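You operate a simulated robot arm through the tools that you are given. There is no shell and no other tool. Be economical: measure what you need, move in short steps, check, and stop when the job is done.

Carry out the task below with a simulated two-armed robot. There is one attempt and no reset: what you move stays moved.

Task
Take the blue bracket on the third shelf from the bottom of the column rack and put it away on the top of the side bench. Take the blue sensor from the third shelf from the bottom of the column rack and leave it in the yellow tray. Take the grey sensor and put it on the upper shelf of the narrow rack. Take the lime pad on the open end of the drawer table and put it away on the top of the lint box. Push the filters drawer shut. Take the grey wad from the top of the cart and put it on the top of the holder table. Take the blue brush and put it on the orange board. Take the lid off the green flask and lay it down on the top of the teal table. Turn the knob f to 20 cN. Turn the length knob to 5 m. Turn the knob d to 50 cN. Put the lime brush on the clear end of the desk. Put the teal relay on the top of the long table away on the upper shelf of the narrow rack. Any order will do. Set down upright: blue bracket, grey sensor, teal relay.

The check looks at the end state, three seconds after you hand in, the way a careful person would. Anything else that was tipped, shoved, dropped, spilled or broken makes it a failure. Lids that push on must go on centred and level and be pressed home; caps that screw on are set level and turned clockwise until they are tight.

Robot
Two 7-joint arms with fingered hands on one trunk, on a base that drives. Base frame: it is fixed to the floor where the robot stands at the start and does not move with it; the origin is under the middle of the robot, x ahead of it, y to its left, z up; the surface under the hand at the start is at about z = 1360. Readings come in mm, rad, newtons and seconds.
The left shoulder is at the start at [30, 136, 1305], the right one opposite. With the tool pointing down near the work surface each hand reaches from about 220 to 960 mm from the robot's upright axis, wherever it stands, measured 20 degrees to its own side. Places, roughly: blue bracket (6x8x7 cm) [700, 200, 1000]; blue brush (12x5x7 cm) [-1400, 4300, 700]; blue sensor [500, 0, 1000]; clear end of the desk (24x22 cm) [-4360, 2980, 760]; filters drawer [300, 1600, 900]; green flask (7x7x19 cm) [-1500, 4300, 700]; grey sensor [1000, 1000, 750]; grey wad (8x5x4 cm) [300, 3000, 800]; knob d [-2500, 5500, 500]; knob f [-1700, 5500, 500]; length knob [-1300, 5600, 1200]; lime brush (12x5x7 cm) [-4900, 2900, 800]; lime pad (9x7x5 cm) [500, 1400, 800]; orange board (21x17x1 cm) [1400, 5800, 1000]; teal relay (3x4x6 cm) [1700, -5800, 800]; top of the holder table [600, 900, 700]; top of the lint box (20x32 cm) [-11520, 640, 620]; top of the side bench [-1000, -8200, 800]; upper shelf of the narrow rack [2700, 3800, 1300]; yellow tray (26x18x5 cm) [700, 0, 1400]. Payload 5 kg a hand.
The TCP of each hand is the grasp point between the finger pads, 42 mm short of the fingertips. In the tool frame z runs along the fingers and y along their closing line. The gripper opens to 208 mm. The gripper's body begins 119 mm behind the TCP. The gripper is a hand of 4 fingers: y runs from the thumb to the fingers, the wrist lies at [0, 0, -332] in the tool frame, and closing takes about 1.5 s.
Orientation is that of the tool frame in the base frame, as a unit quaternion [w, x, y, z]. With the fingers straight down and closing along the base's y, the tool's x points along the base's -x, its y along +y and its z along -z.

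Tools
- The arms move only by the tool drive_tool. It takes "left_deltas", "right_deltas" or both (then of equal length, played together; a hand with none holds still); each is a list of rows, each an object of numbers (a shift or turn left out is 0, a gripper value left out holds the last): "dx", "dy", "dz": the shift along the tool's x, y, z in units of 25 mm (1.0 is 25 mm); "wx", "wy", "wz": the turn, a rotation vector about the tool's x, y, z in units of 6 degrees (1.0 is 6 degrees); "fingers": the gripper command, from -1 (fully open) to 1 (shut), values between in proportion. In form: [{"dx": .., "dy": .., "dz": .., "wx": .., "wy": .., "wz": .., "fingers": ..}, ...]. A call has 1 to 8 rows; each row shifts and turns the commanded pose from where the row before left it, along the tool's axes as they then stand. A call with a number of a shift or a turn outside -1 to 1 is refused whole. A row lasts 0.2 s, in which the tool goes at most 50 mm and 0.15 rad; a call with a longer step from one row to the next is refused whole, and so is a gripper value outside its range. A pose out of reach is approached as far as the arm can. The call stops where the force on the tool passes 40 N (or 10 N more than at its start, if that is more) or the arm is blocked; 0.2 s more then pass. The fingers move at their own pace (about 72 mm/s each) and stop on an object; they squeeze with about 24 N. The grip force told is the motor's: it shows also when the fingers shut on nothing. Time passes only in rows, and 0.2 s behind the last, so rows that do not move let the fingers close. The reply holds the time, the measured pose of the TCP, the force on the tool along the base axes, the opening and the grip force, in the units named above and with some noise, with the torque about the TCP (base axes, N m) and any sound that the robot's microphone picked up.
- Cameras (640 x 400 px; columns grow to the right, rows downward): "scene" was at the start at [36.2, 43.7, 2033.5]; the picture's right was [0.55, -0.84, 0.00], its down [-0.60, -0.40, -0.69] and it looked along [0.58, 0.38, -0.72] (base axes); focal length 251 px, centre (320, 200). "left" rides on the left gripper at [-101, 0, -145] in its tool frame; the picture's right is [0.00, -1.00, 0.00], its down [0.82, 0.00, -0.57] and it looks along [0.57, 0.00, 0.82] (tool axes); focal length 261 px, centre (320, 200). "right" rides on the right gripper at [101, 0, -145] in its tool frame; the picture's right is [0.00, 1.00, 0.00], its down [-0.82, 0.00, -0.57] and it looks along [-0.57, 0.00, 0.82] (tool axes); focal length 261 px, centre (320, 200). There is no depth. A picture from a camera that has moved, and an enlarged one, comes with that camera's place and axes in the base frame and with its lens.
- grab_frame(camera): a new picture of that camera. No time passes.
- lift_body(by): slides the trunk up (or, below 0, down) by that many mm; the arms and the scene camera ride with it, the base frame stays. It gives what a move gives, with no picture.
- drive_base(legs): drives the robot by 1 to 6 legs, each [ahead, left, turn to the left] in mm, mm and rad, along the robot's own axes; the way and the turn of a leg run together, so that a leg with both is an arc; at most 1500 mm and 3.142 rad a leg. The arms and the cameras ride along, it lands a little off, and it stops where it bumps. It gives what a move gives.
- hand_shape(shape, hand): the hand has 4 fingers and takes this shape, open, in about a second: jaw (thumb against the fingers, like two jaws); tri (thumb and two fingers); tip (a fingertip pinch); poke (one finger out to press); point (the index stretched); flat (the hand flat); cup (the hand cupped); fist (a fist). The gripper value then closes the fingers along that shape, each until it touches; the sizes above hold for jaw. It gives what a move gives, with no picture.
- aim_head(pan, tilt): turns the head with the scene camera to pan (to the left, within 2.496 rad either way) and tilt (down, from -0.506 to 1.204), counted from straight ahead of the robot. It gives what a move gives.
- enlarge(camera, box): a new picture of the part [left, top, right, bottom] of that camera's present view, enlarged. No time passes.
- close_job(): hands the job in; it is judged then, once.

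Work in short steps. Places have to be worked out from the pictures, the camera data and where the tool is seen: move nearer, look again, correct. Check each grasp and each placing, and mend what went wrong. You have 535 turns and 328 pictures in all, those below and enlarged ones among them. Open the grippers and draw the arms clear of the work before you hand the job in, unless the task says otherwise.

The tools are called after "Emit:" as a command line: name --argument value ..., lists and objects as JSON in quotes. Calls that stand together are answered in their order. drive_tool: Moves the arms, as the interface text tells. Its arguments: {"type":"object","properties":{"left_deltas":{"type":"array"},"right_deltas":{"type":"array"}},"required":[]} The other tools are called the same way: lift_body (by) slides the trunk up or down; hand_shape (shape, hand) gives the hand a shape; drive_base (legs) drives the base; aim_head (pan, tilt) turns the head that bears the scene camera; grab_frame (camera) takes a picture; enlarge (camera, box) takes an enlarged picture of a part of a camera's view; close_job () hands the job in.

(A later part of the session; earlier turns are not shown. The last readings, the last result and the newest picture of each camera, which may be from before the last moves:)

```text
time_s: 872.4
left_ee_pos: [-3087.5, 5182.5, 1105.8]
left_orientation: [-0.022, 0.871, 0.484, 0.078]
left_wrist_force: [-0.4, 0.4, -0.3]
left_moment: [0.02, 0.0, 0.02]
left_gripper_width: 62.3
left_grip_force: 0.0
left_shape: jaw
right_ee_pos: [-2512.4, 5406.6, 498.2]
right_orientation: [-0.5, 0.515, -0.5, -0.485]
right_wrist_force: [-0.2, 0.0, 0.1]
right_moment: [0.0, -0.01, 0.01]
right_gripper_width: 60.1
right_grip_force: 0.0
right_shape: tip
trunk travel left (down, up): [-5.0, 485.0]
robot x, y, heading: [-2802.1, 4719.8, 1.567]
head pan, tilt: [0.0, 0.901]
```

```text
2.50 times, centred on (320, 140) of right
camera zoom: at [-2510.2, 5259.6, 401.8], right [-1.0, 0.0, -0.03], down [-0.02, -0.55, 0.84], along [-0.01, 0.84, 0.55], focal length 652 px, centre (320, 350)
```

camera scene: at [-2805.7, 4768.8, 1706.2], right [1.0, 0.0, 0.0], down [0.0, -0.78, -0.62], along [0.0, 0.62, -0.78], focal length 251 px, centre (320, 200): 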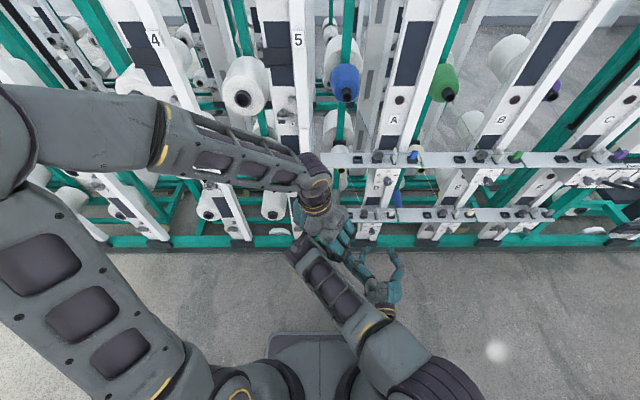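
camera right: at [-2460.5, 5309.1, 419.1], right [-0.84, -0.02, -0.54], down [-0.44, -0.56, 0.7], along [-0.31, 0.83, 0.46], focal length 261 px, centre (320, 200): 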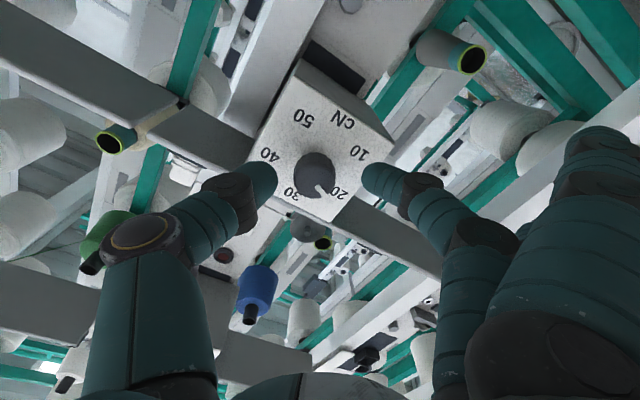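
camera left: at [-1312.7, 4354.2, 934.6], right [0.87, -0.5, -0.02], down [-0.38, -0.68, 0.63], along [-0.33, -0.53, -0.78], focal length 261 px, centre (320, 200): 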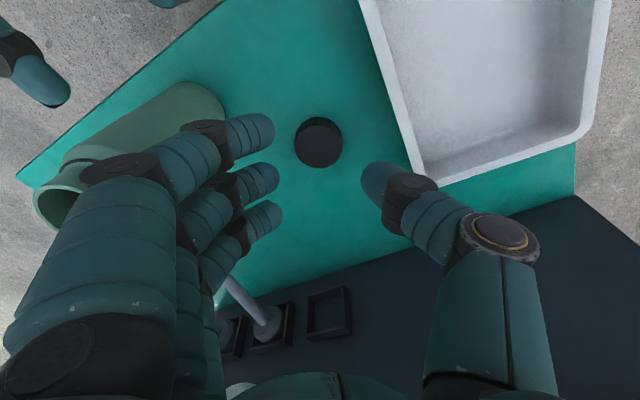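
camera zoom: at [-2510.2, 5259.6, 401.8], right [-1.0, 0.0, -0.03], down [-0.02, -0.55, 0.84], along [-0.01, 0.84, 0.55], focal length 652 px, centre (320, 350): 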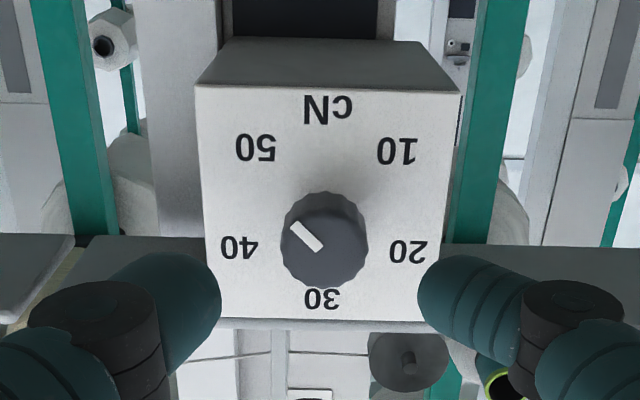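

Knob d now reads 50 cN. I slide the base right 865 mm to knob f.

Emit:
drive_base --legs '[[-15, -862, 0]]'

Emit:
grab_frame --camera "right"

```text
time_s: 876.2
left_ee_pos: [-2349.9, 5172.7, 1106.6]
left_orientation: [-0.019, 0.873, 0.481, 0.078]
left_wrist_force: [-1.5, -0.6, -0.6]
left_moment: [0.0, -0.35, -0.03]
left_gripper_width: 62.4
left_grip_force: 0.0
left_shape: jaw
right_ee_pos: [-1769.9, 5391.7, 499.1]
right_orientation: [-0.504, 0.511, -0.503, -0.481]
right_wrist_force: [-1.6, -0.6, 0.0]
right_moment: [-0.04, 0.01, -0.11]
right_gripper_width: 60.1
right_grip_force: 0.0
right_shape: tip
trunk travel left (down, up): [-5.0, 485.0]
robot x, y, heading: [-2070.6, 4708.1, 1.554]
head pan, tilt: [0.0, 0.901]
stopped in leg 1: the robot was blocked; the commanded pose is now the measured one
```

```text
69 pictures are left
camera right: at [-1769.2, 5244.6, 402.1], right [-1.0, 0.01, -0.03], down [-0.03, -0.55, 0.84], along [0.0, 0.84, 0.55], focal length 261 px, centre (320, 200)
```

right: 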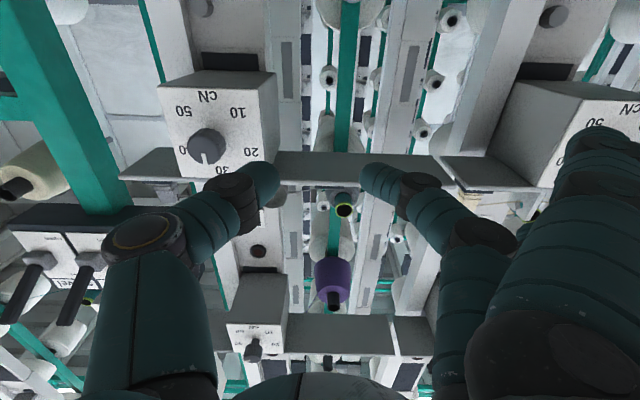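

Blocked by the teal table's corner; I retract the hand 60 mm, step forward 60 mm, then shift right 131 mm. Dial f points at 30 now.

Emit:
drive_base --legs '[[0, 20, 0]]'

Emit:
drive_tool --right_deltas '[{"dz": -0.8}, {"dz": -0.8}, {"dz": -0.8}]'

Emit:
drive_base --legs '[[70, 0, 0.016], [0, -150, 0]]'

Emit:
grab_frame --camera "right"

```text
time_s: 877.0
left_ee_pos: [-2369.8, 5172.4, 1106.7]
left_orientation: [-0.02, 0.873, 0.481, 0.078]
left_wrist_force: [-1.5, 0.4, 0.0]
left_moment: [0.03, -0.22, -0.02]
left_gripper_width: 62.4
left_grip_force: 0.0
left_shape: jaw
right_ee_pos: [-1789.6, 5391.7, 499.4]
right_orientation: [-0.503, 0.512, -0.502, -0.483]
right_wrist_force: [-0.2, 0.2, -0.2]
right_moment: [-0.04, -0.02, -0.13]
right_gripper_width: 60.4
right_grip_force: 0.0
right_shape: tip
trunk travel left (down, up): [-5.0, 485.0]
robot x, y, heading: [-2087.4, 4709.1, 1.56]
head pan, tilt: [0.0, 0.901]
```

```text
time_s: 877.8
left_ee_pos: [-2368.2, 5170.3, 1107.0]
left_orientation: [-0.021, 0.873, 0.481, 0.078]
left_wrist_force: [-0.1, -0.2, -0.4]
left_moment: [-0.02, 0.04, 0.03]
left_gripper_width: 62.2
left_grip_force: 0.1
left_shape: jaw
right_ee_pos: [-1789.4, 5333.6, 500.1]
right_orientation: [-0.503, 0.511, -0.502, -0.483]
right_wrist_force: [-0.2, -0.5, 0.0]
right_moment: [-0.02, 0.02, 0.01]
right_gripper_width: 60.5
right_grip_force: 0.1
right_shape: tip
trunk travel left (down, up): [-5.0, 485.0]
robot x, y, heading: [-2093.7, 4712.5, 1.556]
head pan, tilt: [0.0, 0.901]
```

```text
time_s: 879.8
left_ee_pos: [-2222.0, 5235.6, 1107.7]
left_orientation: [-0.022, 0.869, 0.487, 0.078]
left_wrist_force: [0.8, -0.1, 0.1]
left_moment: [-0.02, 0.17, 0.04]
left_gripper_width: 62.7
left_grip_force: 0.0
left_shape: jaw
right_ee_pos: [-1646.9, 5406.3, 500.1]
right_orientation: [-0.499, 0.515, -0.499, -0.487]
right_wrist_force: [-0.1, 0.4, 0.2]
right_moment: [0.01, 0.0, 0.06]
right_gripper_width: 60.3
right_grip_force: 0.1
right_shape: tip
trunk travel left (down, up): [-5.0, 485.0]
robot x, y, heading: [-1934.1, 4783.2, 1.575]
head pan, tilt: [0.0, 0.901]
```

```text
68 pictures are left
camera right: at [-1643.6, 5259.2, 403.4], right [-1.0, 0.0, -0.02], down [-0.02, -0.55, 0.84], along [-0.02, 0.84, 0.55], focal length 261 px, centre (320, 200)
```

right: 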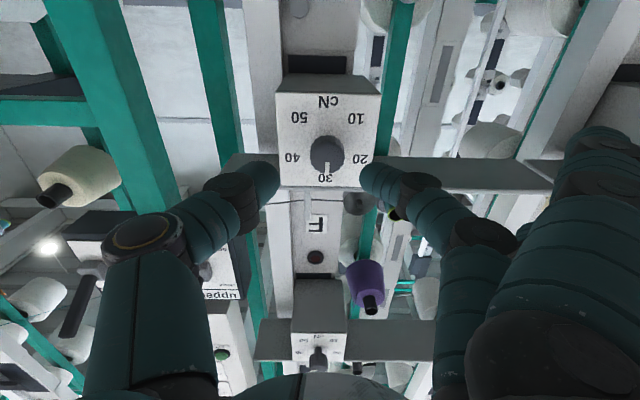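

Dial f points exactly at 30; it needs −67.5° (counter-clockwise). I align, pre-roll +34°, advance and grip.

Emit:
drive_tool --right_deltas '[{"dy": 0.25, "dx": -0.16}, {"wz": 1}, {"wz": 1}, {"wz": 1}, {"wz": 1}, {"wz": 1}, {"wz": 0.6}]'

Emit:
drive_tool --right_deltas '[{"dz": 0.8}, {"dz": 0.8}, {"dz": 0.8}, {"dz": 0.5}, {"fingers": 1}, {}, {}, {}]'

Emit:
enlarge --camera "right" --box '[220, 60, 420, 260]'

```text
time_s: 881.4
left_ee_pos: [-2222.9, 5237.1, 1107.0]
left_orientation: [-0.021, 0.87, 0.487, 0.077]
left_wrist_force: [0.1, -0.1, 0.8]
left_moment: [0.03, 0.0, 0.01]
left_gripper_width: 62.6
left_grip_force: 0.2
left_shape: jaw
right_ee_pos: [-1652.8, 5405.7, 504.7]
right_orientation: [0.337, -0.35, 0.626, 0.61]
right_wrist_force: [-0.5, -0.4, 0.5]
right_moment: [-0.01, 0.0, 0.0]
right_gripper_width: 59.9
right_grip_force: 0.2
right_shape: tip
trunk travel left (down, up): [-5.0, 485.0]
robot x, y, heading: [-1936.3, 4775.7, 1.575]
head pan, tilt: [0.0, 0.901]
```

```text
time_s: 883.2
left_ee_pos: [-2222.7, 5237.4, 1106.1]
left_orientation: [-0.021, 0.87, 0.487, 0.077]
left_wrist_force: [-0.6, 0.7, -0.2]
left_moment: [0.02, -0.02, -0.05]
left_gripper_width: 62.7
left_grip_force: 0.1
left_shape: jaw
right_ee_pos: [-1653.1, 5478.2, 500.2]
right_orientation: [0.338, -0.35, 0.627, 0.609]
right_wrist_force: [6.4, 3.4, -5.4]
right_moment: [-0.2, 0.03, -0.22]
right_gripper_width: 29.0
right_grip_force: 23.9
right_shape: tip
trunk travel left (down, up): [-5.0, 485.0]
robot x, y, heading: [-1935.4, 4779.2, 1.57]
head pan, tilt: [0.0, 0.901]
```

```text
2.00 times, centred on (320, 160) of right
camera zoom: at [-1706.3, 5331.7, 419.6], right [-0.85, 0.01, 0.53], down [0.44, -0.55, 0.71], along [0.3, 0.84, 0.46], focal length 521 px, centre (320, 280)
```

zoom: 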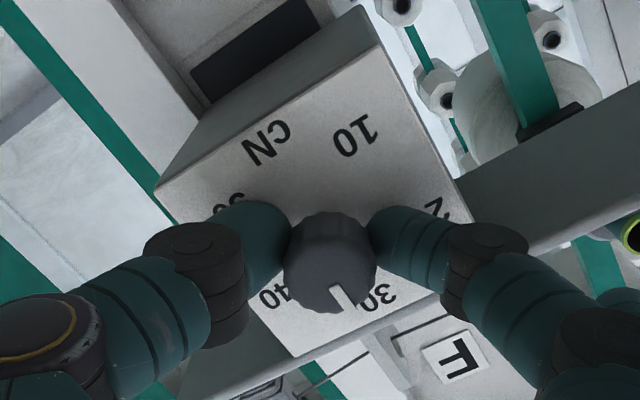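

Emit:
drive_tool --right_deltas '[{"dz": 0.1, "wz": -1}, {"wz": -1}, {"wz": -1}, {"wz": -1}, {"wz": -1}, {"wz": -1}, {"wz": -1}, {"wz": -1}]'

Emit:
drive_tool --right_deltas '[{"wz": -1}, {"wz": -1}, {"wz": -1}, {"wz": -0.25}]'

Emit:
enlarge --camera "right" --box '[220, 60, 420, 260]'

```text
time_s: 884.6
left_ee_pos: [-2222.6, 5236.1, 1106.4]
left_orientation: [-0.021, 0.87, 0.487, 0.078]
left_wrist_force: [0.0, -0.2, 1.0]
left_moment: [-0.01, -0.03, -0.01]
left_gripper_width: 62.4
left_grip_force: 0.1
left_shape: jaw
right_ee_pos: [-1650.2, 5478.7, 502.3]
right_orientation: [-0.511, 0.526, -0.488, -0.474]
right_wrist_force: [4.2, -6.8, 7.9]
right_moment: [0.26, 0.11, -0.4]
right_gripper_width: 29.2
right_grip_force: 23.8
right_shape: tip
trunk travel left (down, up): [-5.0, 485.0]
robot x, y, heading: [-1934.7, 4775.3, 1.572]
head pan, tilt: [0.0, 0.901]
stopped in row 7 (right hand): the force on the tool passed its limit at 41 N (the readings are from after the stop); the commanded pose is now the measured one
```

```text
time_s: 885.6
left_ee_pos: [-2221.2, 5235.8, 1107.3]
left_orientation: [-0.021, 0.87, 0.486, 0.077]
left_wrist_force: [-0.6, 0.0, 0.0]
left_moment: [0.03, -0.02, -0.01]
left_gripper_width: 62.6
left_grip_force: 0.1
left_shape: jaw
right_ee_pos: [-1649.8, 5479.4, 503.0]
right_orientation: [-0.584, 0.601, -0.391, -0.381]
right_wrist_force: [16.0, -15.6, 16.2]
right_moment: [0.81, 0.39, -1.2]
right_gripper_width: 28.7
right_grip_force: 23.7
right_shape: tip
trunk travel left (down, up): [-5.0, 485.0]
robot x, y, heading: [-1935.3, 4780.5, 1.573]
head pan, tilt: [0.0, 0.901]
```

```text
2.00 times, centred on (320, 160) of right
camera zoom: at [-1610.2, 5331.6, 414.2], right [-0.92, -0.01, -0.4], down [-0.33, -0.55, 0.77], along [-0.23, 0.84, 0.5], focal length 521 px, centre (320, 280)
```

zoom: 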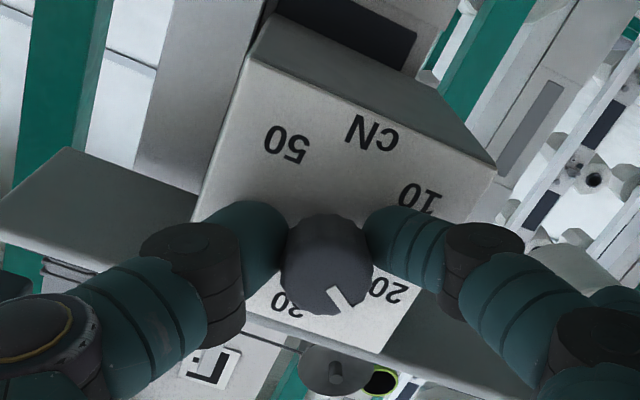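

Turned 55° so far; 12° more.

Emit:
drive_tool --right_deltas '[{"dz": -0.06, "wz": -1}, {"wz": -1}, {"wz": -0.2}]'

Emit:
drive_tool --right_deltas '[{"fingers": 0.42}, {}, {"dz": -1}, {"dz": -1}, {"dz": -1, "wz": 1}, {"wz": 1}, {"wz": 1}, {"wz": 1}]'

Emit:
enlarge --camera "right" --box '[240, 60, 400, 220]'

```text
time_s: 886.4
left_ee_pos: [-2220.7, 5235.2, 1107.9]
left_orientation: [-0.021, 0.87, 0.486, 0.078]
left_wrist_force: [-0.3, -0.1, 0.1]
left_moment: [-0.02, 0.0, -0.01]
left_gripper_width: 62.6
left_grip_force: 0.1
left_shape: jaw
right_ee_pos: [-1650.5, 5477.3, 502.5]
right_orientation: [-0.624, 0.642, -0.32, -0.311]
right_wrist_force: [17.8, -8.3, 16.3]
right_moment: [0.89, 0.29, -1.04]
right_gripper_width: 27.8
right_grip_force: 23.9
right_shape: tip
trunk travel left (down, up): [-5.0, 485.0]
robot x, y, heading: [-1933.4, 4779.0, 1.576]
head pan, tilt: [0.0, 0.901]
```

```text
time_s: 888.2
left_ee_pos: [-2222.8, 5236.4, 1106.6]
left_orientation: [-0.02, 0.87, 0.486, 0.078]
left_wrist_force: [0.1, 0.5, 0.0]
left_moment: [-0.01, 0.0, 0.01]
left_gripper_width: 62.4
left_grip_force: 0.0
left_shape: jaw
right_ee_pos: [-1650.6, 5402.4, 504.1]
right_orientation: [-0.544, 0.562, -0.446, -0.434]
right_wrist_force: [0.7, -0.4, 0.6]
right_moment: [-0.03, -0.01, 0.01]
right_gripper_width: 59.8
right_grip_force: 0.0
right_shape: tip
trunk travel left (down, up): [-5.0, 485.0]
robot x, y, heading: [-1933.4, 4777.1, 1.575]
head pan, tilt: [0.0, 0.901]
```

```text
2.50 times, centred on (320, 140) of right
camera zoom: at [-1629.6, 5255.8, 409.8], right [-0.98, -0.01, -0.22], down [-0.18, -0.55, 0.82], along [-0.12, 0.84, 0.53], focal length 652 px, centre (320, 350)
```

zoom: 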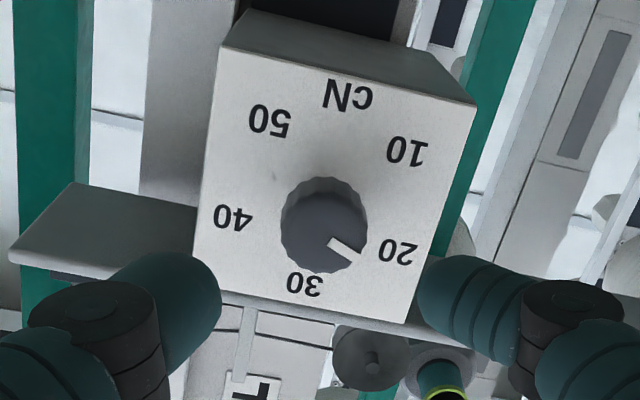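

Knob f now points at 20. Next the length knob (middle dial on the "last stop" column, ≈[−1313,5600,1220]). I retract, raise the trunk and move right.

Emit:
drive_tool --right_deltas '[{"dz": -0.9, "wz": 1}, {"dz": -0.9, "wz": 1}, {"dz": -0.9, "wz": 0.2}, {"dz": -0.9}, {"dz": -0.9}]'

Emit:
lift_body --by 400

Emit:
drive_tool --right_deltas '[{"dx": -1}, {"dx": -1}, {"dx": -1}, {"dx": -1}, {"dx": -1}, {"dx": -1}, {"dx": -1}, {"dx": -1}]'

Emit:
drive_base --legs '[[0, -330, 0]]'

Emit:
grab_frame --camera "right"

```text
time_s: 889.4
left_ee_pos: [-2223.8, 5237.0, 1107.2]
left_orientation: [-0.021, 0.87, 0.487, 0.078]
left_wrist_force: [-0.3, -0.2, -0.8]
left_moment: [0.01, 0.0, -0.01]
left_gripper_width: 62.6
left_grip_force: 0.2
left_shape: jaw
right_ee_pos: [-1649.6, 5381.4, 501.9]
right_orientation: [0.49, -0.507, 0.512, 0.491]
right_wrist_force: [-0.5, -0.9, 0.0]
right_moment: [0.04, -0.01, -0.03]
right_gripper_width: 59.9
right_grip_force: 0.1
right_shape: tip
right hand out of reach, approached as far as the arm can: row 2, 3, 4, 5
trunk travel left (down, up): [-5.0, 485.0]
robot x, y, heading: [-1936.1, 4777.4, 1.571]
head pan, tilt: [0.0, 0.901]
```

```text
time_s: 893.2
left_ee_pos: [-2221.9, 5236.9, 1507.9]
left_orientation: [-0.02, 0.87, 0.487, 0.077]
left_wrist_force: [-0.9, 0.6, 0.2]
left_moment: [0.01, -0.03, 0.01]
left_gripper_width: 62.5
left_grip_force: 0.1
left_shape: jaw
right_ee_pos: [-1650.9, 5382.9, 902.5]
right_orientation: [0.49, -0.507, 0.512, 0.491]
right_wrist_force: [0.8, 0.2, 0.4]
right_moment: [0.01, -0.01, 0.01]
right_gripper_width: 60.0
right_grip_force: 0.1
right_shape: tip
trunk travel left (down, up): [-405.0, 85.0]
robot x, y, heading: [-1935.1, 4777.3, 1.572]
head pan, tilt: [0.0, 0.901]
```

```text
time_s: 895.0
left_ee_pos: [-2221.8, 5235.9, 1507.4]
left_orientation: [-0.02, 0.87, 0.486, 0.077]
left_wrist_force: [-0.1, 0.0, 0.0]
left_moment: [0.0, -0.02, -0.02]
left_gripper_width: 62.4
left_grip_force: 0.0
left_shape: jaw
right_ee_pos: [-1650.1, 5389.6, 1103.5]
right_orientation: [0.49, -0.508, 0.511, 0.491]
right_wrist_force: [-0.4, -0.1, -1.1]
right_moment: [-0.01, 0.02, -0.02]
right_gripper_width: 60.0
right_grip_force: 0.0
right_shape: tip
trunk travel left (down, up): [-405.0, 85.0]
robot x, y, heading: [-1931.5, 4780.3, 1.573]
head pan, tilt: [0.0, 0.901]
```

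```text
time_s: 897.2
left_ee_pos: [-1891.2, 5238.0, 1507.4]
left_orientation: [-0.021, 0.87, 0.486, 0.077]
left_wrist_force: [-0.2, 0.3, 0.4]
left_moment: [0.01, 0.09, 0.02]
left_gripper_width: 62.5
left_grip_force: 0.1
left_shape: jaw
right_ee_pos: [-1317.8, 5389.3, 1103.5]
right_orientation: [0.491, -0.506, 0.513, 0.49]
right_wrist_force: [0.1, 0.1, 0.0]
right_moment: [0.03, 0.02, -0.01]
right_gripper_width: 59.8
right_grip_force: 0.0
right_shape: tip
trunk travel left (down, up): [-405.0, 85.0]
robot x, y, heading: [-1604.8, 4782.8, 1.57]
head pan, tilt: [0.0, 0.901]
```

```text
64 pictures are left
camera right: at [-1320.3, 5241.0, 1007.0], right [-1.0, 0.01, 0.01], down [0.01, -0.54, 0.84], along [0.01, 0.84, 0.54], focal length 261 px, centre (320, 200)
```

right: 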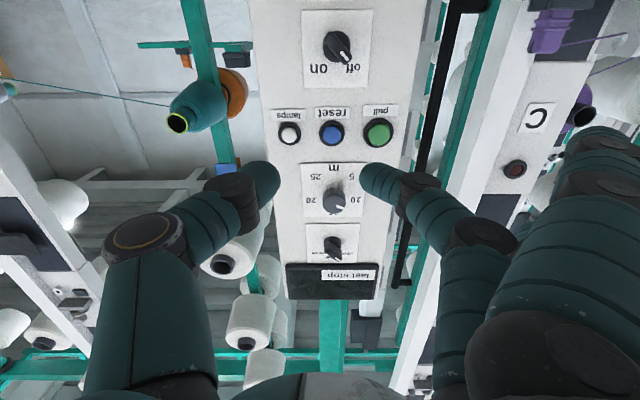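

Emit:
enlarge --camera "right" --box '[285, 155, 385, 255]'

```text
4.00 times, centred on (335, 205) of right
camera zoom: at [-1320.3, 5241.0, 1007.0], right [-1.0, 0.01, 0.01], down [0.01, -0.54, 0.84], along [0.01, 0.84, 0.54], focal length 1043 px, centre (260, 180)
```

zoom: 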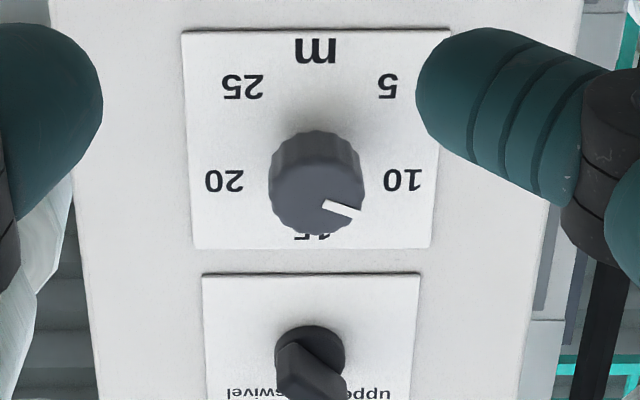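

The length dial reads 10 m; 5 m is −67.5°. I align with its axis (≈[−1339,·,1250]) and pre-roll +67.5°.

Emit:
drive_tool --right_deltas '[{"dx": -1, "dy": 0.14}, {"dx": -1, "dy": 0.14}, {"dx": -1, "dy": 0.14}, {"dx": -1, "dy": 0.14}, {"dx": -1, "dy": 0.14}, {"dx": -0.85, "dy": 0.14}]'

Emit:
drive_tool --right_deltas '[{"wz": 1}, {"wz": 1}, {"wz": 1}, {"wz": 1}, {"wz": 1}, {"wz": 1}, {"wz": 1}, {"wz": 1}]'

Emit:
drive_tool --right_deltas '[{"wz": 1}, {"wz": 1}, {"wz": 1}, {"wz": 0.25}, {"dz": 1}, {"dz": 1}, {"dz": 1}]'

Emit:
grab_frame --camera "right"

```text
time_s: 898.6
left_ee_pos: [-1892.3, 5237.0, 1508.4]
left_orientation: [-0.02, 0.87, 0.486, 0.077]
left_wrist_force: [-0.8, 0.2, 0.6]
left_moment: [0.04, -0.08, -0.01]
left_gripper_width: 62.4
left_grip_force: 0.0
left_shape: jaw
right_ee_pos: [-1338.4, 5394.6, 1249.4]
right_orientation: [0.491, -0.507, 0.512, 0.49]
right_wrist_force: [-0.3, 0.0, 0.0]
right_moment: [-0.03, 0.0, -0.07]
right_gripper_width: 60.0
right_grip_force: 0.0
right_shape: tip
trunk travel left (down, up): [-405.0, 85.0]
robot x, y, heading: [-1605.3, 4778.5, 1.57]
head pan, tilt: [0.0, 0.901]
```

```text
time_s: 900.4
left_ee_pos: [-1891.5, 5238.1, 1507.3]
left_orientation: [-0.021, 0.87, 0.486, 0.077]
left_wrist_force: [0.0, -0.2, 0.3]
left_moment: [0.0, -0.02, -0.02]
left_gripper_width: 62.6
left_grip_force: 0.0
left_shape: jaw
right_ee_pos: [-1338.9, 5395.4, 1248.2]
right_orientation: [0.249, -0.254, 0.674, 0.648]
right_wrist_force: [0.1, -0.3, -0.1]
right_moment: [-0.01, -0.01, -0.01]
right_gripper_width: 59.7
right_grip_force: 0.0
right_shape: tip
trunk travel left (down, up): [-405.0, 85.0]
robot x, y, heading: [-1609.0, 4777.2, 1.572]
head pan, tilt: [0.0, 0.901]
```

```text
time_s: 902.0
left_ee_pos: [-1890.9, 5238.3, 1506.4]
left_orientation: [-0.02, 0.87, 0.486, 0.077]
left_wrist_force: [0.3, 0.4, 0.3]
left_moment: [-0.05, 0.05, 0.02]
left_gripper_width: 62.9
left_grip_force: 0.1
left_shape: jaw
right_ee_pos: [-1338.7, 5470.5, 1244.3]
right_orientation: [0.135, -0.136, 0.707, 0.68]
right_wrist_force: [0.5, -0.6, -0.4]
right_moment: [0.04, -0.03, 0.01]
right_gripper_width: 60.1
right_grip_force: 0.1
right_shape: tip
trunk travel left (down, up): [-405.0, 85.0]
robot x, y, heading: [-1605.0, 4781.3, 1.57]
head pan, tilt: [0.0, 0.901]
```

```text
62 pictures are left
camera right: at [-1432.6, 5325.6, 1213.5], right [-0.37, 0.04, 0.93], down [0.76, -0.56, 0.33], along [0.54, 0.82, 0.18], focal length 261 px, centre (320, 200)
```

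right: 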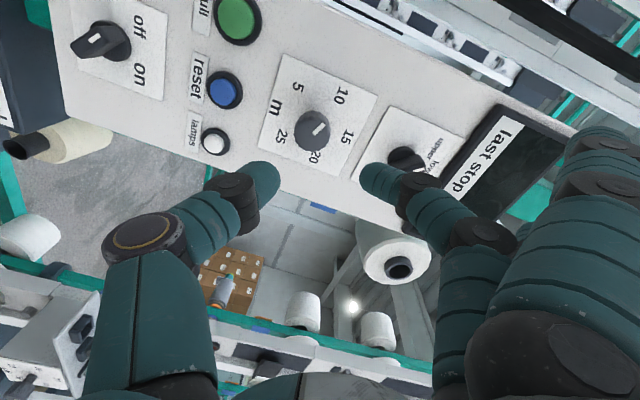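

Nearly on axis (5 mm off). I correct, advance the remaining ~92 mm and grip.

Emit:
drive_tool --right_deltas '[{"dy": -0.2, "dz": 0.8}, {"dz": 0.8}, {"dz": 0.8}, {"dz": 0.7}, {"dz": 0.4}, {"fingers": 1}, {}, {}]'

Emit:
enlarge --camera "right" --box '[220, 60, 420, 260]'

```text
time_s: 903.8
left_ee_pos: [-1892.4, 5239.6, 1507.3]
left_orientation: [-0.021, 0.87, 0.486, 0.077]
left_wrist_force: [-1.0, 0.0, 0.4]
left_moment: [-0.02, 0.01, -0.01]
left_gripper_width: 62.9
left_grip_force: 0.1
left_shape: jaw
right_ee_pos: [-1334.9, 5556.5, 1237.2]
right_orientation: [0.137, -0.136, 0.707, 0.68]
right_wrist_force: [0.2, 2.9, 0.7]
right_moment: [0.08, 0.0, 0.02]
right_gripper_width: 31.0
right_grip_force: 23.8
right_shape: tip
trunk travel left (down, up): [-405.0, 85.0]
robot x, y, heading: [-1605.4, 4781.2, 1.573]
head pan, tilt: [0.0, 0.901]
```

```text
2.00 times, centred on (320, 160) of right
camera zoom: at [-1430.9, 5412.3, 1205.7], right [-0.37, 0.04, 0.93], down [0.76, -0.56, 0.33], along [0.53, 0.82, 0.18], focal length 521 px, centre (320, 280)
```

zoom: 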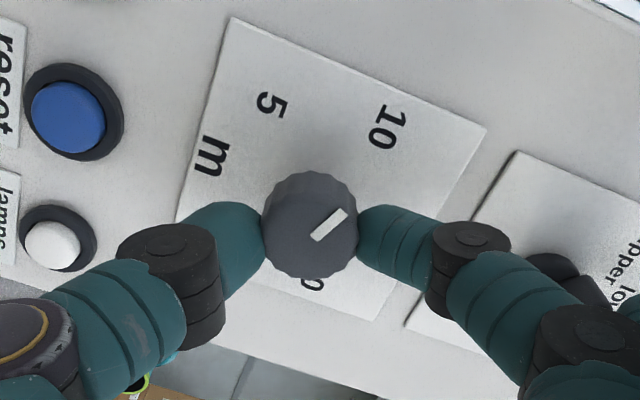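

Gripped. Turn counter-clockwise 67.5°.

Emit:
drive_tool --right_deltas '[{"wz": -1}, {"wz": -1}, {"wz": -1}, {"wz": -1}, {"wz": -1}, {"wz": -1}, {"wz": -1}, {"wz": -1}]'

Emit:
drive_tool --right_deltas '[{"wz": -1}, {"wz": -1}, {"wz": -1}, {"wz": -0.25}]'

Emit:
drive_tool --right_deltas '[{"fingers": 0.42}, {}, {"dz": -1}, {"dz": -1}, {"dz": -1}, {"dz": -1}]'

Emit:
enlarge --camera "right" --box '[240, 60, 400, 220]'

```text
time_s: 905.6
left_ee_pos: [-1893.7, 5240.1, 1506.6]
left_orientation: [-0.02, 0.871, 0.485, 0.077]
left_wrist_force: [0.0, -0.4, -0.4]
left_moment: [-0.02, -0.02, 0.01]
left_gripper_width: 62.6
left_grip_force: 0.0
left_shape: jaw
right_ee_pos: [-1337.5, 5556.9, 1237.2]
right_orientation: [0.4, -0.413, 0.59, 0.566]
right_wrist_force: [-12.5, 3.3, -4.8]
right_moment: [0.02, 0.08, 0.49]
right_gripper_width: 29.9
right_grip_force: 23.8
right_shape: tip
trunk travel left (down, up): [-405.0, 85.0]
robot x, y, heading: [-1605.2, 4779.4, 1.573]
head pan, tilt: [0.0, 0.901]
```

```text
time_s: 906.6
left_ee_pos: [-1893.0, 5237.9, 1506.8]
left_orientation: [-0.02, 0.871, 0.485, 0.077]
left_wrist_force: [0.0, -0.8, -0.8]
left_moment: [0.0, 0.0, 0.03]
left_gripper_width: 62.6
left_grip_force: 0.0
left_shape: jaw
right_ee_pos: [-1338.8, 5557.5, 1237.3]
right_orientation: [0.491, -0.507, 0.512, 0.489]
right_wrist_force: [-15.7, 0.4, -12.3]
right_moment: [-0.29, 0.06, 0.62]
right_gripper_width: 30.0
right_grip_force: 24.0
right_shape: tip
trunk travel left (down, up): [-405.0, 85.0]
robot x, y, heading: [-1604.4, 4779.1, 1.571]
head pan, tilt: [0.0, 0.901]
```

```text
time_s: 908.0
left_ee_pos: [-1892.8, 5236.7, 1508.4]
left_orientation: [-0.022, 0.871, 0.485, 0.077]
left_wrist_force: [-0.4, -0.5, -0.1]
left_moment: [0.07, 0.02, 0.01]
left_gripper_width: 62.6
left_grip_force: 0.0
left_shape: jaw
right_ee_pos: [-1335.9, 5455.8, 1242.5]
right_orientation: [0.491, -0.506, 0.512, 0.491]
right_wrist_force: [-0.4, -0.3, 0.4]
right_moment: [-0.01, 0.06, -0.03]
right_gripper_width: 60.1
right_grip_force: 0.1
right_shape: tip
trunk travel left (down, up): [-405.0, 85.0]
robot x, y, heading: [-1605.7, 4780.5, 1.57]
head pan, tilt: [0.0, 0.901]
```

```text
2.50 times, centred on (320, 140) of right
camera zoom: at [-1339.0, 5308.3, 1146.9], right [-1.0, 0.01, 0.01], down [0.0, -0.54, 0.84], along [0.01, 0.84, 0.54], focal length 652 px, centre (320, 350)
```

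zoom: 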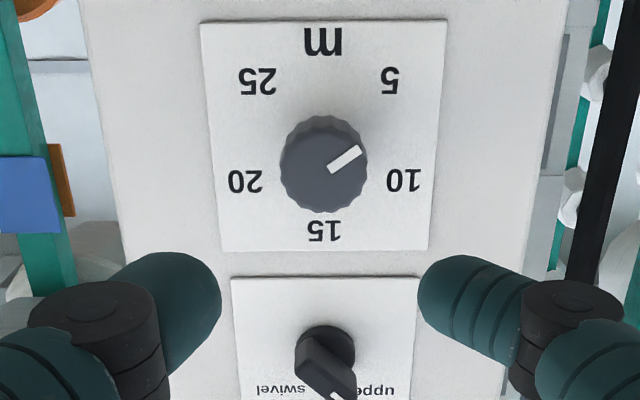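

It reads ≈5.4 m; I correct by another −6°.

Emit:
drive_tool --right_deltas '[{"dz": 1}, {"dz": 1}, {"dz": 1}, {"dz": 1}, {"fingers": 1}, {}, {}, {}]'

Emit:
drive_tool --right_deltas '[{"wz": -0.6}, {"wz": -0.6}, {"fingers": 0.42}, {}, {"dz": -1}, {"dz": -1}, {"dz": -1}, {"dz": -1, "wz": 1}]'

Emit:
enlarge --camera "right" --box '[240, 60, 400, 220]'

```text
time_s: 909.8
left_ee_pos: [-1892.1, 5239.2, 1507.7]
left_orientation: [-0.021, 0.871, 0.485, 0.077]
left_wrist_force: [0.5, -0.5, 0.1]
left_moment: [-0.01, 0.02, -0.04]
left_gripper_width: 62.6
left_grip_force: 0.1
left_shape: jaw
right_ee_pos: [-1335.5, 5558.1, 1236.9]
right_orientation: [0.49, -0.507, 0.512, 0.49]
right_wrist_force: [0.7, 3.9, 0.1]
right_moment: [0.0, 0.02, 0.01]
right_gripper_width: 30.3
right_grip_force: 23.7
right_shape: tip
trunk travel left (down, up): [-405.0, 85.0]
robot x, y, heading: [-1605.2, 4783.2, 1.569]
head pan, tilt: [0.0, 0.901]
```

```text
time_s: 911.6
left_ee_pos: [-1890.3, 5237.9, 1508.5]
left_orientation: [-0.021, 0.87, 0.486, 0.076]
left_wrist_force: [1.1, -1.5, -0.1]
left_moment: [0.05, 0.03, 0.01]
left_gripper_width: 62.7
left_grip_force: 0.1
left_shape: jaw
right_ee_pos: [-1335.9, 5457.0, 1240.9]
right_orientation: [-0.496, 0.511, -0.507, -0.486]
right_wrist_force: [0.0, -0.9, -0.6]
right_moment: [-0.01, -0.03, -0.01]
right_gripper_width: 59.6
right_grip_force: 0.1
right_shape: tip
trunk travel left (down, up): [-405.0, 85.0]
robot x, y, heading: [-1605.7, 4778.1, 1.571]
head pan, tilt: [0.0, 0.901]
```

```text
2.50 times, centred on (320, 140) of right
camera zoom: at [-1336.6, 5308.8, 1146.6], right [-1.0, 0.01, -0.01], down [-0.01, -0.54, 0.84], along [0.0, 0.84, 0.54], focal length 652 px, centre (320, 350)
```

zoom: 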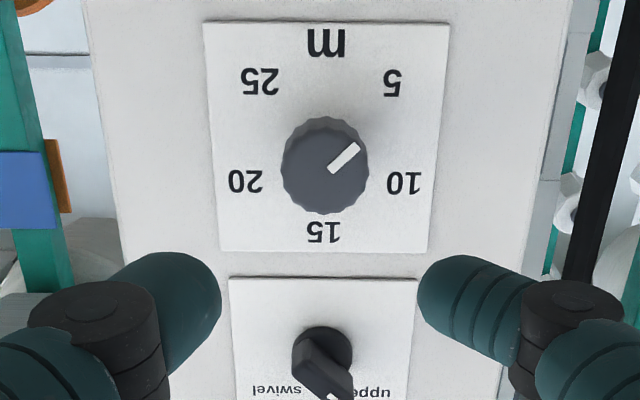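

Length knob now reads 5 m. I retract the right hand and head west toward the desk area for the lime brush.

Emit:
drive_tool --right_deltas '[{"dz": -1}, {"dz": -1}, {"dz": -1}, {"dz": -1}, {"dz": -1}, {"dz": -1}, {"dz": -1}, {"dz": -1}]' --left_deltas '[{"dx": -0.8, "dy": 0.5}, {"dx": -0.8, "dy": 0.5}, {"dx": -0.8, "dy": 0.5}, {"dx": -0.8, "dy": 0.5}, {"dx": -0.8, "dy": 0.5}, {}, {}, {}]'

Emit:
drive_base --legs '[[0, 1000, 0], [0, 900, 0], [-200, 0, 0], [0, 0, 2.6]]'

Emit:
aim_head --pan 0 --tilt 0.45

Emit:
grab_frame --camera "scene"

```text
time_s: 913.4
left_ee_pos: [-1891.2, 5119.4, 1494.3]
left_orientation: [-0.02, 0.871, 0.485, 0.077]
left_wrist_force: [0.4, -0.7, 0.1]
left_moment: [0.01, -0.08, 0.0]
left_gripper_width: 62.5
left_grip_force: 0.2
left_shape: jaw
right_ee_pos: [-1349.5, 5291.5, 1230.6]
right_orientation: [-0.497, 0.51, -0.508, -0.483]
right_wrist_force: [-0.3, -0.8, 0.3]
right_moment: [-0.02, 0.01, -0.07]
right_gripper_width: 60.0
right_grip_force: 0.0
right_shape: tip
right hand out of reach, approached as far as the arm can: row 6, 7, 8
trunk travel left (down, up): [-405.0, 85.0]
robot x, y, heading: [-1607.0, 4781.4, 1.569]
head pan, tilt: [0.0, 0.901]
```

```text
time_s: 930.2
left_ee_pos: [-3444.9, 4140.3, 1495.5]
left_orientation: [-0.081, -0.226, 0.971, 0.002]
left_wrist_force: [-0.3, 0.3, 0.4]
left_moment: [-0.02, -0.01, 0.0]
left_gripper_width: 62.4
left_grip_force: 0.1
left_shape: jaw
right_ee_pos: [-3996.2, 4280.4, 1231.8]
right_orientation: [0.329, 0.629, 0.351, -0.611]
right_wrist_force: [-0.7, -0.1, 0.6]
right_moment: [0.0, 0.02, -0.03]
right_gripper_width: 60.0
right_grip_force: 0.0
right_shape: tip
trunk travel left (down, up): [-405.0, 85.0]
robot x, y, heading: [-3501.0, 4580.2, -2.129]
head pan, tilt: [0.0, 0.901]
```

```text
time_s: 931.1
left_ee_pos: [-3445.6, 4139.4, 1494.4]
left_orientation: [-0.08, -0.226, 0.971, 0.001]
left_wrist_force: [-0.2, -0.5, -0.6]
left_moment: [0.0, 0.0, 0.0]
left_gripper_width: 62.4
left_grip_force: 0.1
left_shape: jaw
right_ee_pos: [-3997.3, 4281.2, 1231.1]
right_orientation: [0.328, 0.63, 0.351, -0.611]
right_wrist_force: [0.8, 0.1, -0.1]
right_moment: [0.01, -0.02, 0.0]
right_gripper_width: 60.0
right_grip_force: 0.1
right_shape: tip
trunk travel left (down, up): [-405.0, 85.0]
robot x, y, heading: [-3505.4, 4579.2, -2.133]
head pan, tilt: [0.0, 0.45]
```

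```text
58 pictures are left
camera scene: at [-3539.4, 4525.4, 2144.5], right [-0.85, 0.53, 0.0], down [0.23, 0.37, -0.9], along [-0.48, -0.76, -0.44], focal length 251 px, centre (320, 200)
```

scene: 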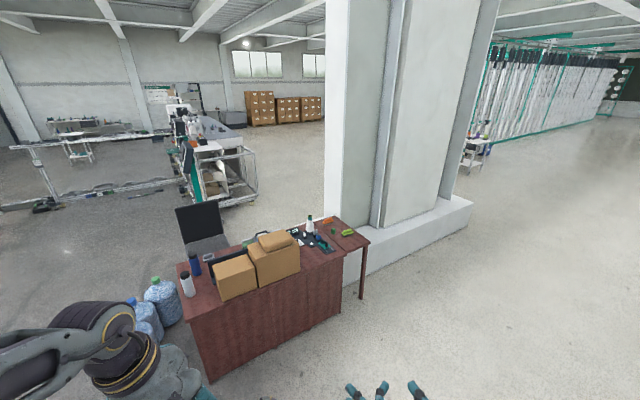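

Emit:
enlarge --camera "scene" --box '[280, 205, 380, 275]'

```text
5.71 times, centred on (330, 240) of scene
camera zoom: at [-3539.4, 4525.4, 2144.5], right [-0.85, 0.53, 0.0], down [0.23, 0.37, -0.9], along [-0.48, -0.76, -0.44], focal length 1436 px, centre (263, -29)
```

zoom: 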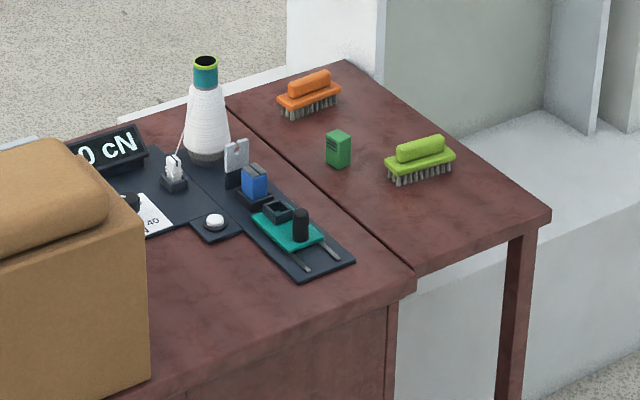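

The lime brush is at ≈[−4850,2940] on the desk's extension (long axis along x); the clear spot ≈[−4360,2980] is on the main desk. I drive in front of the brush and orient the left hand (closing front–back).

Emit:
drive_base --legs '[[0, 0, 0.562], [0, -1490, 0], [1070, 0, 0]]'

Emit:
drive_tool --left_deltas '[{"wz": 1, "wx": 0.19, "fingers": 0.1}, {"wz": 1, "wx": 0.18}, {"wz": 1}, {"wz": 1}, {"wz": 1}, {"wz": 1}, {"wz": 1}, {"wz": 1}]'

Emit:
drive_tool --left_deltas '[{"wz": 1}, {"wz": 0.7}, {"dz": 1}, {"dz": 1}, {"dz": 1}, {"dz": 1}, {"dz": 1}, {"dz": 1}]'

Emit:
grab_frame --camera "left"

```text
time_s: 945.2
left_ee_pos: [-4723.7, 3170.3, 1495.2]
left_orientation: [-0.077, -0.487, 0.87, -0.02]
left_wrist_force: [0.7, 0.0, -0.6]
left_moment: [0.05, 0.02, 0.03]
left_gripper_width: 62.4
left_grip_force: 0.0
left_shape: jaw
right_ee_pos: [-5265.8, 2994.2, 1230.5]
right_orientation: [0.485, 0.507, 0.512, -0.496]
right_wrist_force: [-0.5, -0.7, 0.6]
right_moment: [0.01, 0.03, 0.01]
right_gripper_width: 60.0
right_grip_force: 0.0
right_shape: tip
trunk travel left (down, up): [-405.0, 85.0]
robot x, y, heading: [-5010.7, 3508.7, -1.569]
head pan, tilt: [0.0, 0.45]
```

```text
time_s: 947.0
left_ee_pos: [-4723.9, 3169.9, 1494.5]
left_orientation: [-0.047, -0.092, 0.993, -0.064]
left_wrist_force: [0.2, -0.6, -0.3]
left_moment: [0.0, 0.01, -0.02]
left_gripper_width: 92.6
left_grip_force: 0.0
left_shape: jaw
right_ee_pos: [-5265.9, 2995.0, 1230.2]
right_orientation: [0.485, 0.507, 0.512, -0.495]
right_wrist_force: [0.3, -0.9, 0.5]
right_moment: [-0.05, 0.03, -0.03]
right_gripper_width: 59.8
right_grip_force: 0.0
right_shape: tip
trunk travel left (down, up): [-405.0, 85.0]
robot x, y, heading: [-5008.0, 3510.7, -1.569]
head pan, tilt: [0.0, 0.45]
```

```text
time_s: 948.8
left_ee_pos: [-4730.9, 3130.5, 1354.7]
left_orientation: [-0.042, -0.003, 0.997, -0.066]
left_wrist_force: [-0.7, -0.2, -0.5]
left_moment: [0.11, -0.04, -0.04]
left_gripper_width: 93.0
left_grip_force: 0.1
left_shape: jaw
left hand out of reach, approached as far as the arm can: row 7, 8
right_ee_pos: [-5266.9, 2994.2, 1231.3]
right_orientation: [0.484, 0.507, 0.513, -0.495]
right_wrist_force: [-0.2, -0.4, 0.9]
right_moment: [0.03, 0.02, 0.0]
right_gripper_width: 59.9
right_grip_force: 0.0
right_shape: tip
trunk travel left (down, up): [-405.0, 85.0]
robot x, y, heading: [-5007.1, 3510.1, -1.574]
head pan, tilt: [0.0, 0.45]
```

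```text
56 pictures are left
camera left: at [-4617.7, 3150.2, 1488.2], right [0.02, -0.99, 0.13], down [-0.77, 0.07, 0.64], along [-0.64, -0.11, -0.76], focal length 261 px, centre (320, 200)
```

left: 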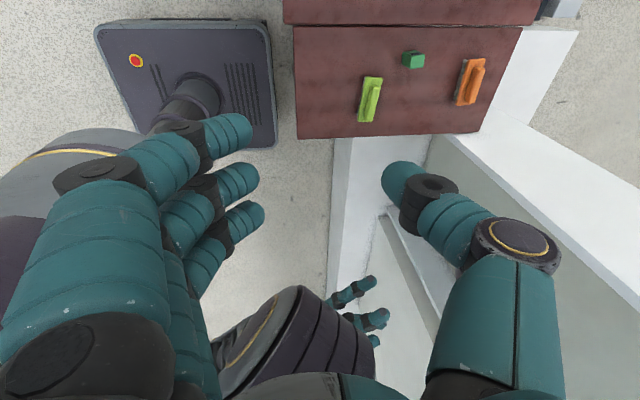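

I lower the trunk and move the left hand over the brush.

Emit:
lift_body --by -330

Emit:
drive_tool --left_deltas '[{"dx": 0.6, "dy": -1}, {"dx": 0.6, "dy": -1}, {"dx": 0.6, "dy": -1}, {"dx": 0.6, "dy": -1}, {"dx": 0.6, "dy": -1}, {"dx": 0.6, "dy": -1}, {"dx": 0.6, "dy": -1}, {"dx": 0.6, "dy": -1}]'

Emit:
grab_frame --camera "left"

```text
time_s: 952.1
left_ee_pos: [-4729.7, 3133.0, 1025.1]
left_orientation: [-0.042, -0.004, 0.997, -0.066]
left_wrist_force: [0.2, -0.1, 0.4]
left_moment: [0.0, 0.0, 0.04]
left_gripper_width: 92.8
left_grip_force: 0.1
left_shape: jaw
right_ee_pos: [-5266.8, 2994.4, 901.4]
right_orientation: [0.484, 0.507, 0.513, -0.495]
right_wrist_force: [-1.1, -0.2, -1.0]
right_moment: [0.02, 0.04, 0.02]
right_gripper_width: 60.0
right_grip_force: 0.0
right_shape: tip
trunk travel left (down, up): [-75.0, 415.0]
robot x, y, heading: [-5010.7, 3510.7, -1.568]
head pan, tilt: [0.0, 0.45]
```

```text
time_s: 952.9
left_ee_pos: [-4763.1, 3069.1, 1034.6]
left_orientation: [-0.038, 0.0, 0.997, -0.06]
left_wrist_force: [10.1, 3.6, 0.5]
left_moment: [-0.06, 0.28, -1.14]
left_gripper_width: 94.5
left_grip_force: 0.0
left_shape: jaw
right_ee_pos: [-5268.1, 2995.4, 902.3]
right_orientation: [0.484, 0.509, 0.511, -0.496]
right_wrist_force: [0.8, 0.2, -0.1]
right_moment: [-0.04, -0.02, -0.01]
right_gripper_width: 60.0
right_grip_force: 0.1
right_shape: tip
trunk travel left (down, up): [-75.0, 415.0]
robot x, y, heading: [-5006.5, 3509.3, -1.57]
head pan, tilt: [0.0, 0.45]
stopped in row 3 (left hand): the force on the tool passed its limit at 56 N (the readings are from after the stop); the commanded pose is now the measured one
```

```text
55 pictures are left
camera left: at [-4651.8, 3087.2, 1169.5], right [0.01, -0.99, 0.12], down [-0.77, 0.07, 0.63], along [-0.63, -0.1, -0.77], focal length 261 px, centre (320, 200)
```

left: 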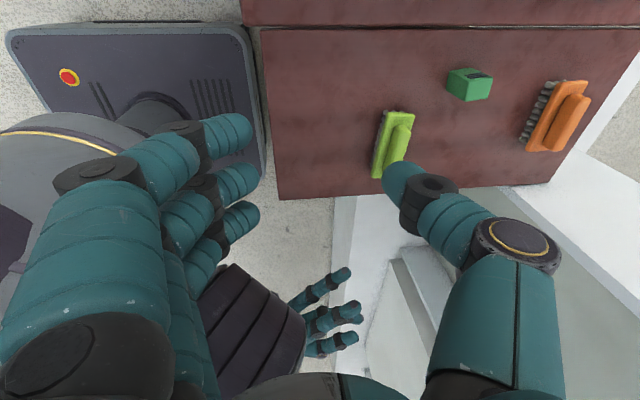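

The left hand meets the right elbow. I shift the base 220 mm right so the left arm works further to its left.

Emit:
drive_tool --left_deltas '[{"dy": 0.8}, {"dy": 0.8}]'

Emit:
drive_base --legs '[[0, -220, 0]]'

Emit:
drive_tool --left_deltas '[{"dx": -0.65, "dy": -0.5}, {"dx": -0.65, "dy": -1}, {"dx": -0.65, "dy": -1}, {"dx": -0.65, "dy": -1}, {"dx": -0.65, "dy": -1}, {"dx": -0.65, "dy": -1}, {"dx": -0.65, "dy": -1}, {"dx": -0.5, "dy": -1}]'

Emit:
grab_frame --camera "left"

```text
time_s: 953.5
left_ee_pos: [-4763.8, 3111.1, 1030.1]
left_orientation: [-0.039, -0.001, 0.997, -0.061]
left_wrist_force: [0.0, 0.4, 0.3]
left_moment: [-0.01, -0.05, -0.02]
left_gripper_width: 93.0
left_grip_force: 0.1
left_shape: jaw
right_ee_pos: [-5267.0, 2995.7, 900.9]
right_orientation: [0.484, 0.508, 0.512, -0.496]
right_wrist_force: [0.3, -0.3, 0.6]
right_moment: [-0.01, -0.01, -0.01]
right_gripper_width: 59.8
right_grip_force: 0.1
right_shape: tip
trunk travel left (down, up): [-75.0, 415.0]
robot x, y, heading: [-5010.5, 3504.8, -1.571]
head pan, tilt: [0.0, 0.45]
```

```text
time_s: 955.1
left_ee_pos: [-4986.9, 3109.7, 1030.7]
left_orientation: [-0.038, 0.0, 0.997, -0.061]
left_wrist_force: [-1.8, -0.2, 0.1]
left_moment: [0.0, -0.15, 0.03]
left_gripper_width: 93.2
left_grip_force: 0.0
left_shape: jaw
right_ee_pos: [-5491.0, 2993.8, 901.2]
right_orientation: [0.484, 0.509, 0.511, -0.496]
right_wrist_force: [-0.7, 0.0, 0.2]
right_moment: [-0.02, 0.03, 0.14]
right_gripper_width: 60.2
right_grip_force: 0.1
right_shape: tip
trunk travel left (down, up): [-75.0, 415.0]
robot x, y, heading: [-5229.6, 3507.7, -1.574]
head pan, tilt: [0.0, 0.45]
```

```text
time_s: 957.0
left_ee_pos: [-4860.3, 2922.5, 1043.1]
left_orientation: [-0.04, 0.001, 0.997, -0.06]
left_wrist_force: [0.8, 0.0, -0.2]
left_moment: [0.07, 0.01, -0.03]
left_gripper_width: 93.2
left_grip_force: 0.1
left_shape: jaw
right_ee_pos: [-5488.7, 2993.3, 902.0]
right_orientation: [0.484, 0.508, 0.511, -0.496]
right_wrist_force: [1.6, 0.1, 0.6]
right_moment: [-0.02, 0.01, -0.01]
right_gripper_width: 60.0
right_grip_force: 0.0
right_shape: tip
trunk travel left (down, up): [-75.0, 415.0]
robot x, y, heading: [-5230.4, 3507.5, -1.568]
head pan, tilt: [0.0, 0.45]
```

```text
54 pictures are left
camera left: at [-4747.7, 2938.9, 1177.3], right [0.01, -0.99, 0.12], down [-0.77, 0.07, 0.63], along [-0.63, -0.1, -0.77], focal length 261 px, centre (320, 200)
```

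left: 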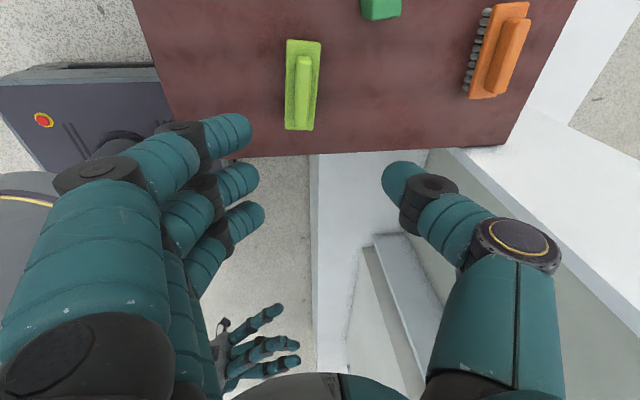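

Emit:
drive_tool --left_deltas '[{"dz": 1, "dx": -0.16, "dy": 0.13}, {"dz": 1, "dx": -0.16, "dy": 0.13}, {"dz": 1, "dx": -0.16, "dy": 0.13}, {"dz": 1, "dx": -0.16, "dy": 0.13}, {"dz": 1, "dx": -0.16, "dy": 0.13}, {"dz": 1, "dx": -0.16, "dy": 0.13}]'

Emit:
grab_frame --camera "left"

```text
time_s: 958.4
left_ee_pos: [-4846.7, 2923.4, 889.1]
left_orientation: [-0.039, 0.0, 0.997, -0.061]
left_wrist_force: [0.6, -0.4, -0.1]
left_moment: [0.03, 0.02, 0.0]
left_gripper_width: 93.1
left_grip_force: 0.0
left_shape: jaw
right_ee_pos: [-5488.9, 2995.0, 901.5]
right_orientation: [0.484, 0.508, 0.511, -0.497]
right_wrist_force: [1.1, 0.2, 0.0]
right_moment: [0.03, 0.02, -0.01]
right_gripper_width: 59.9
right_grip_force: 0.1
right_shape: tip
trunk travel left (down, up): [-75.0, 415.0]
robot x, y, heading: [-5231.6, 3506.7, -1.57]
head pan, tilt: [0.0, 0.45]
```

```text
53 pictures are left
camera left: at [-4735.1, 2940.3, 1024.6], right [0.01, -0.99, 0.12], down [-0.77, 0.07, 0.63], along [-0.63, -0.1, -0.77], focal length 261 px, centre (320, 200)
```

left: 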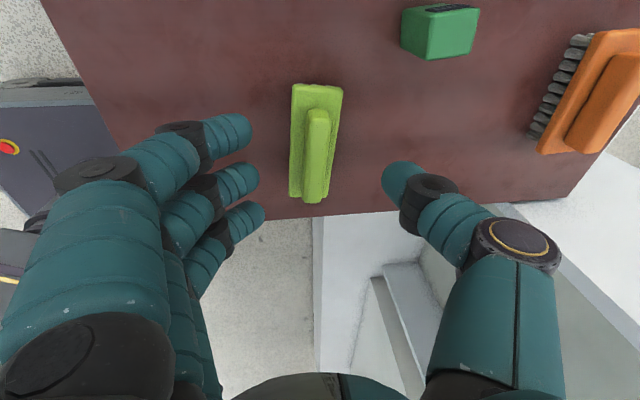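

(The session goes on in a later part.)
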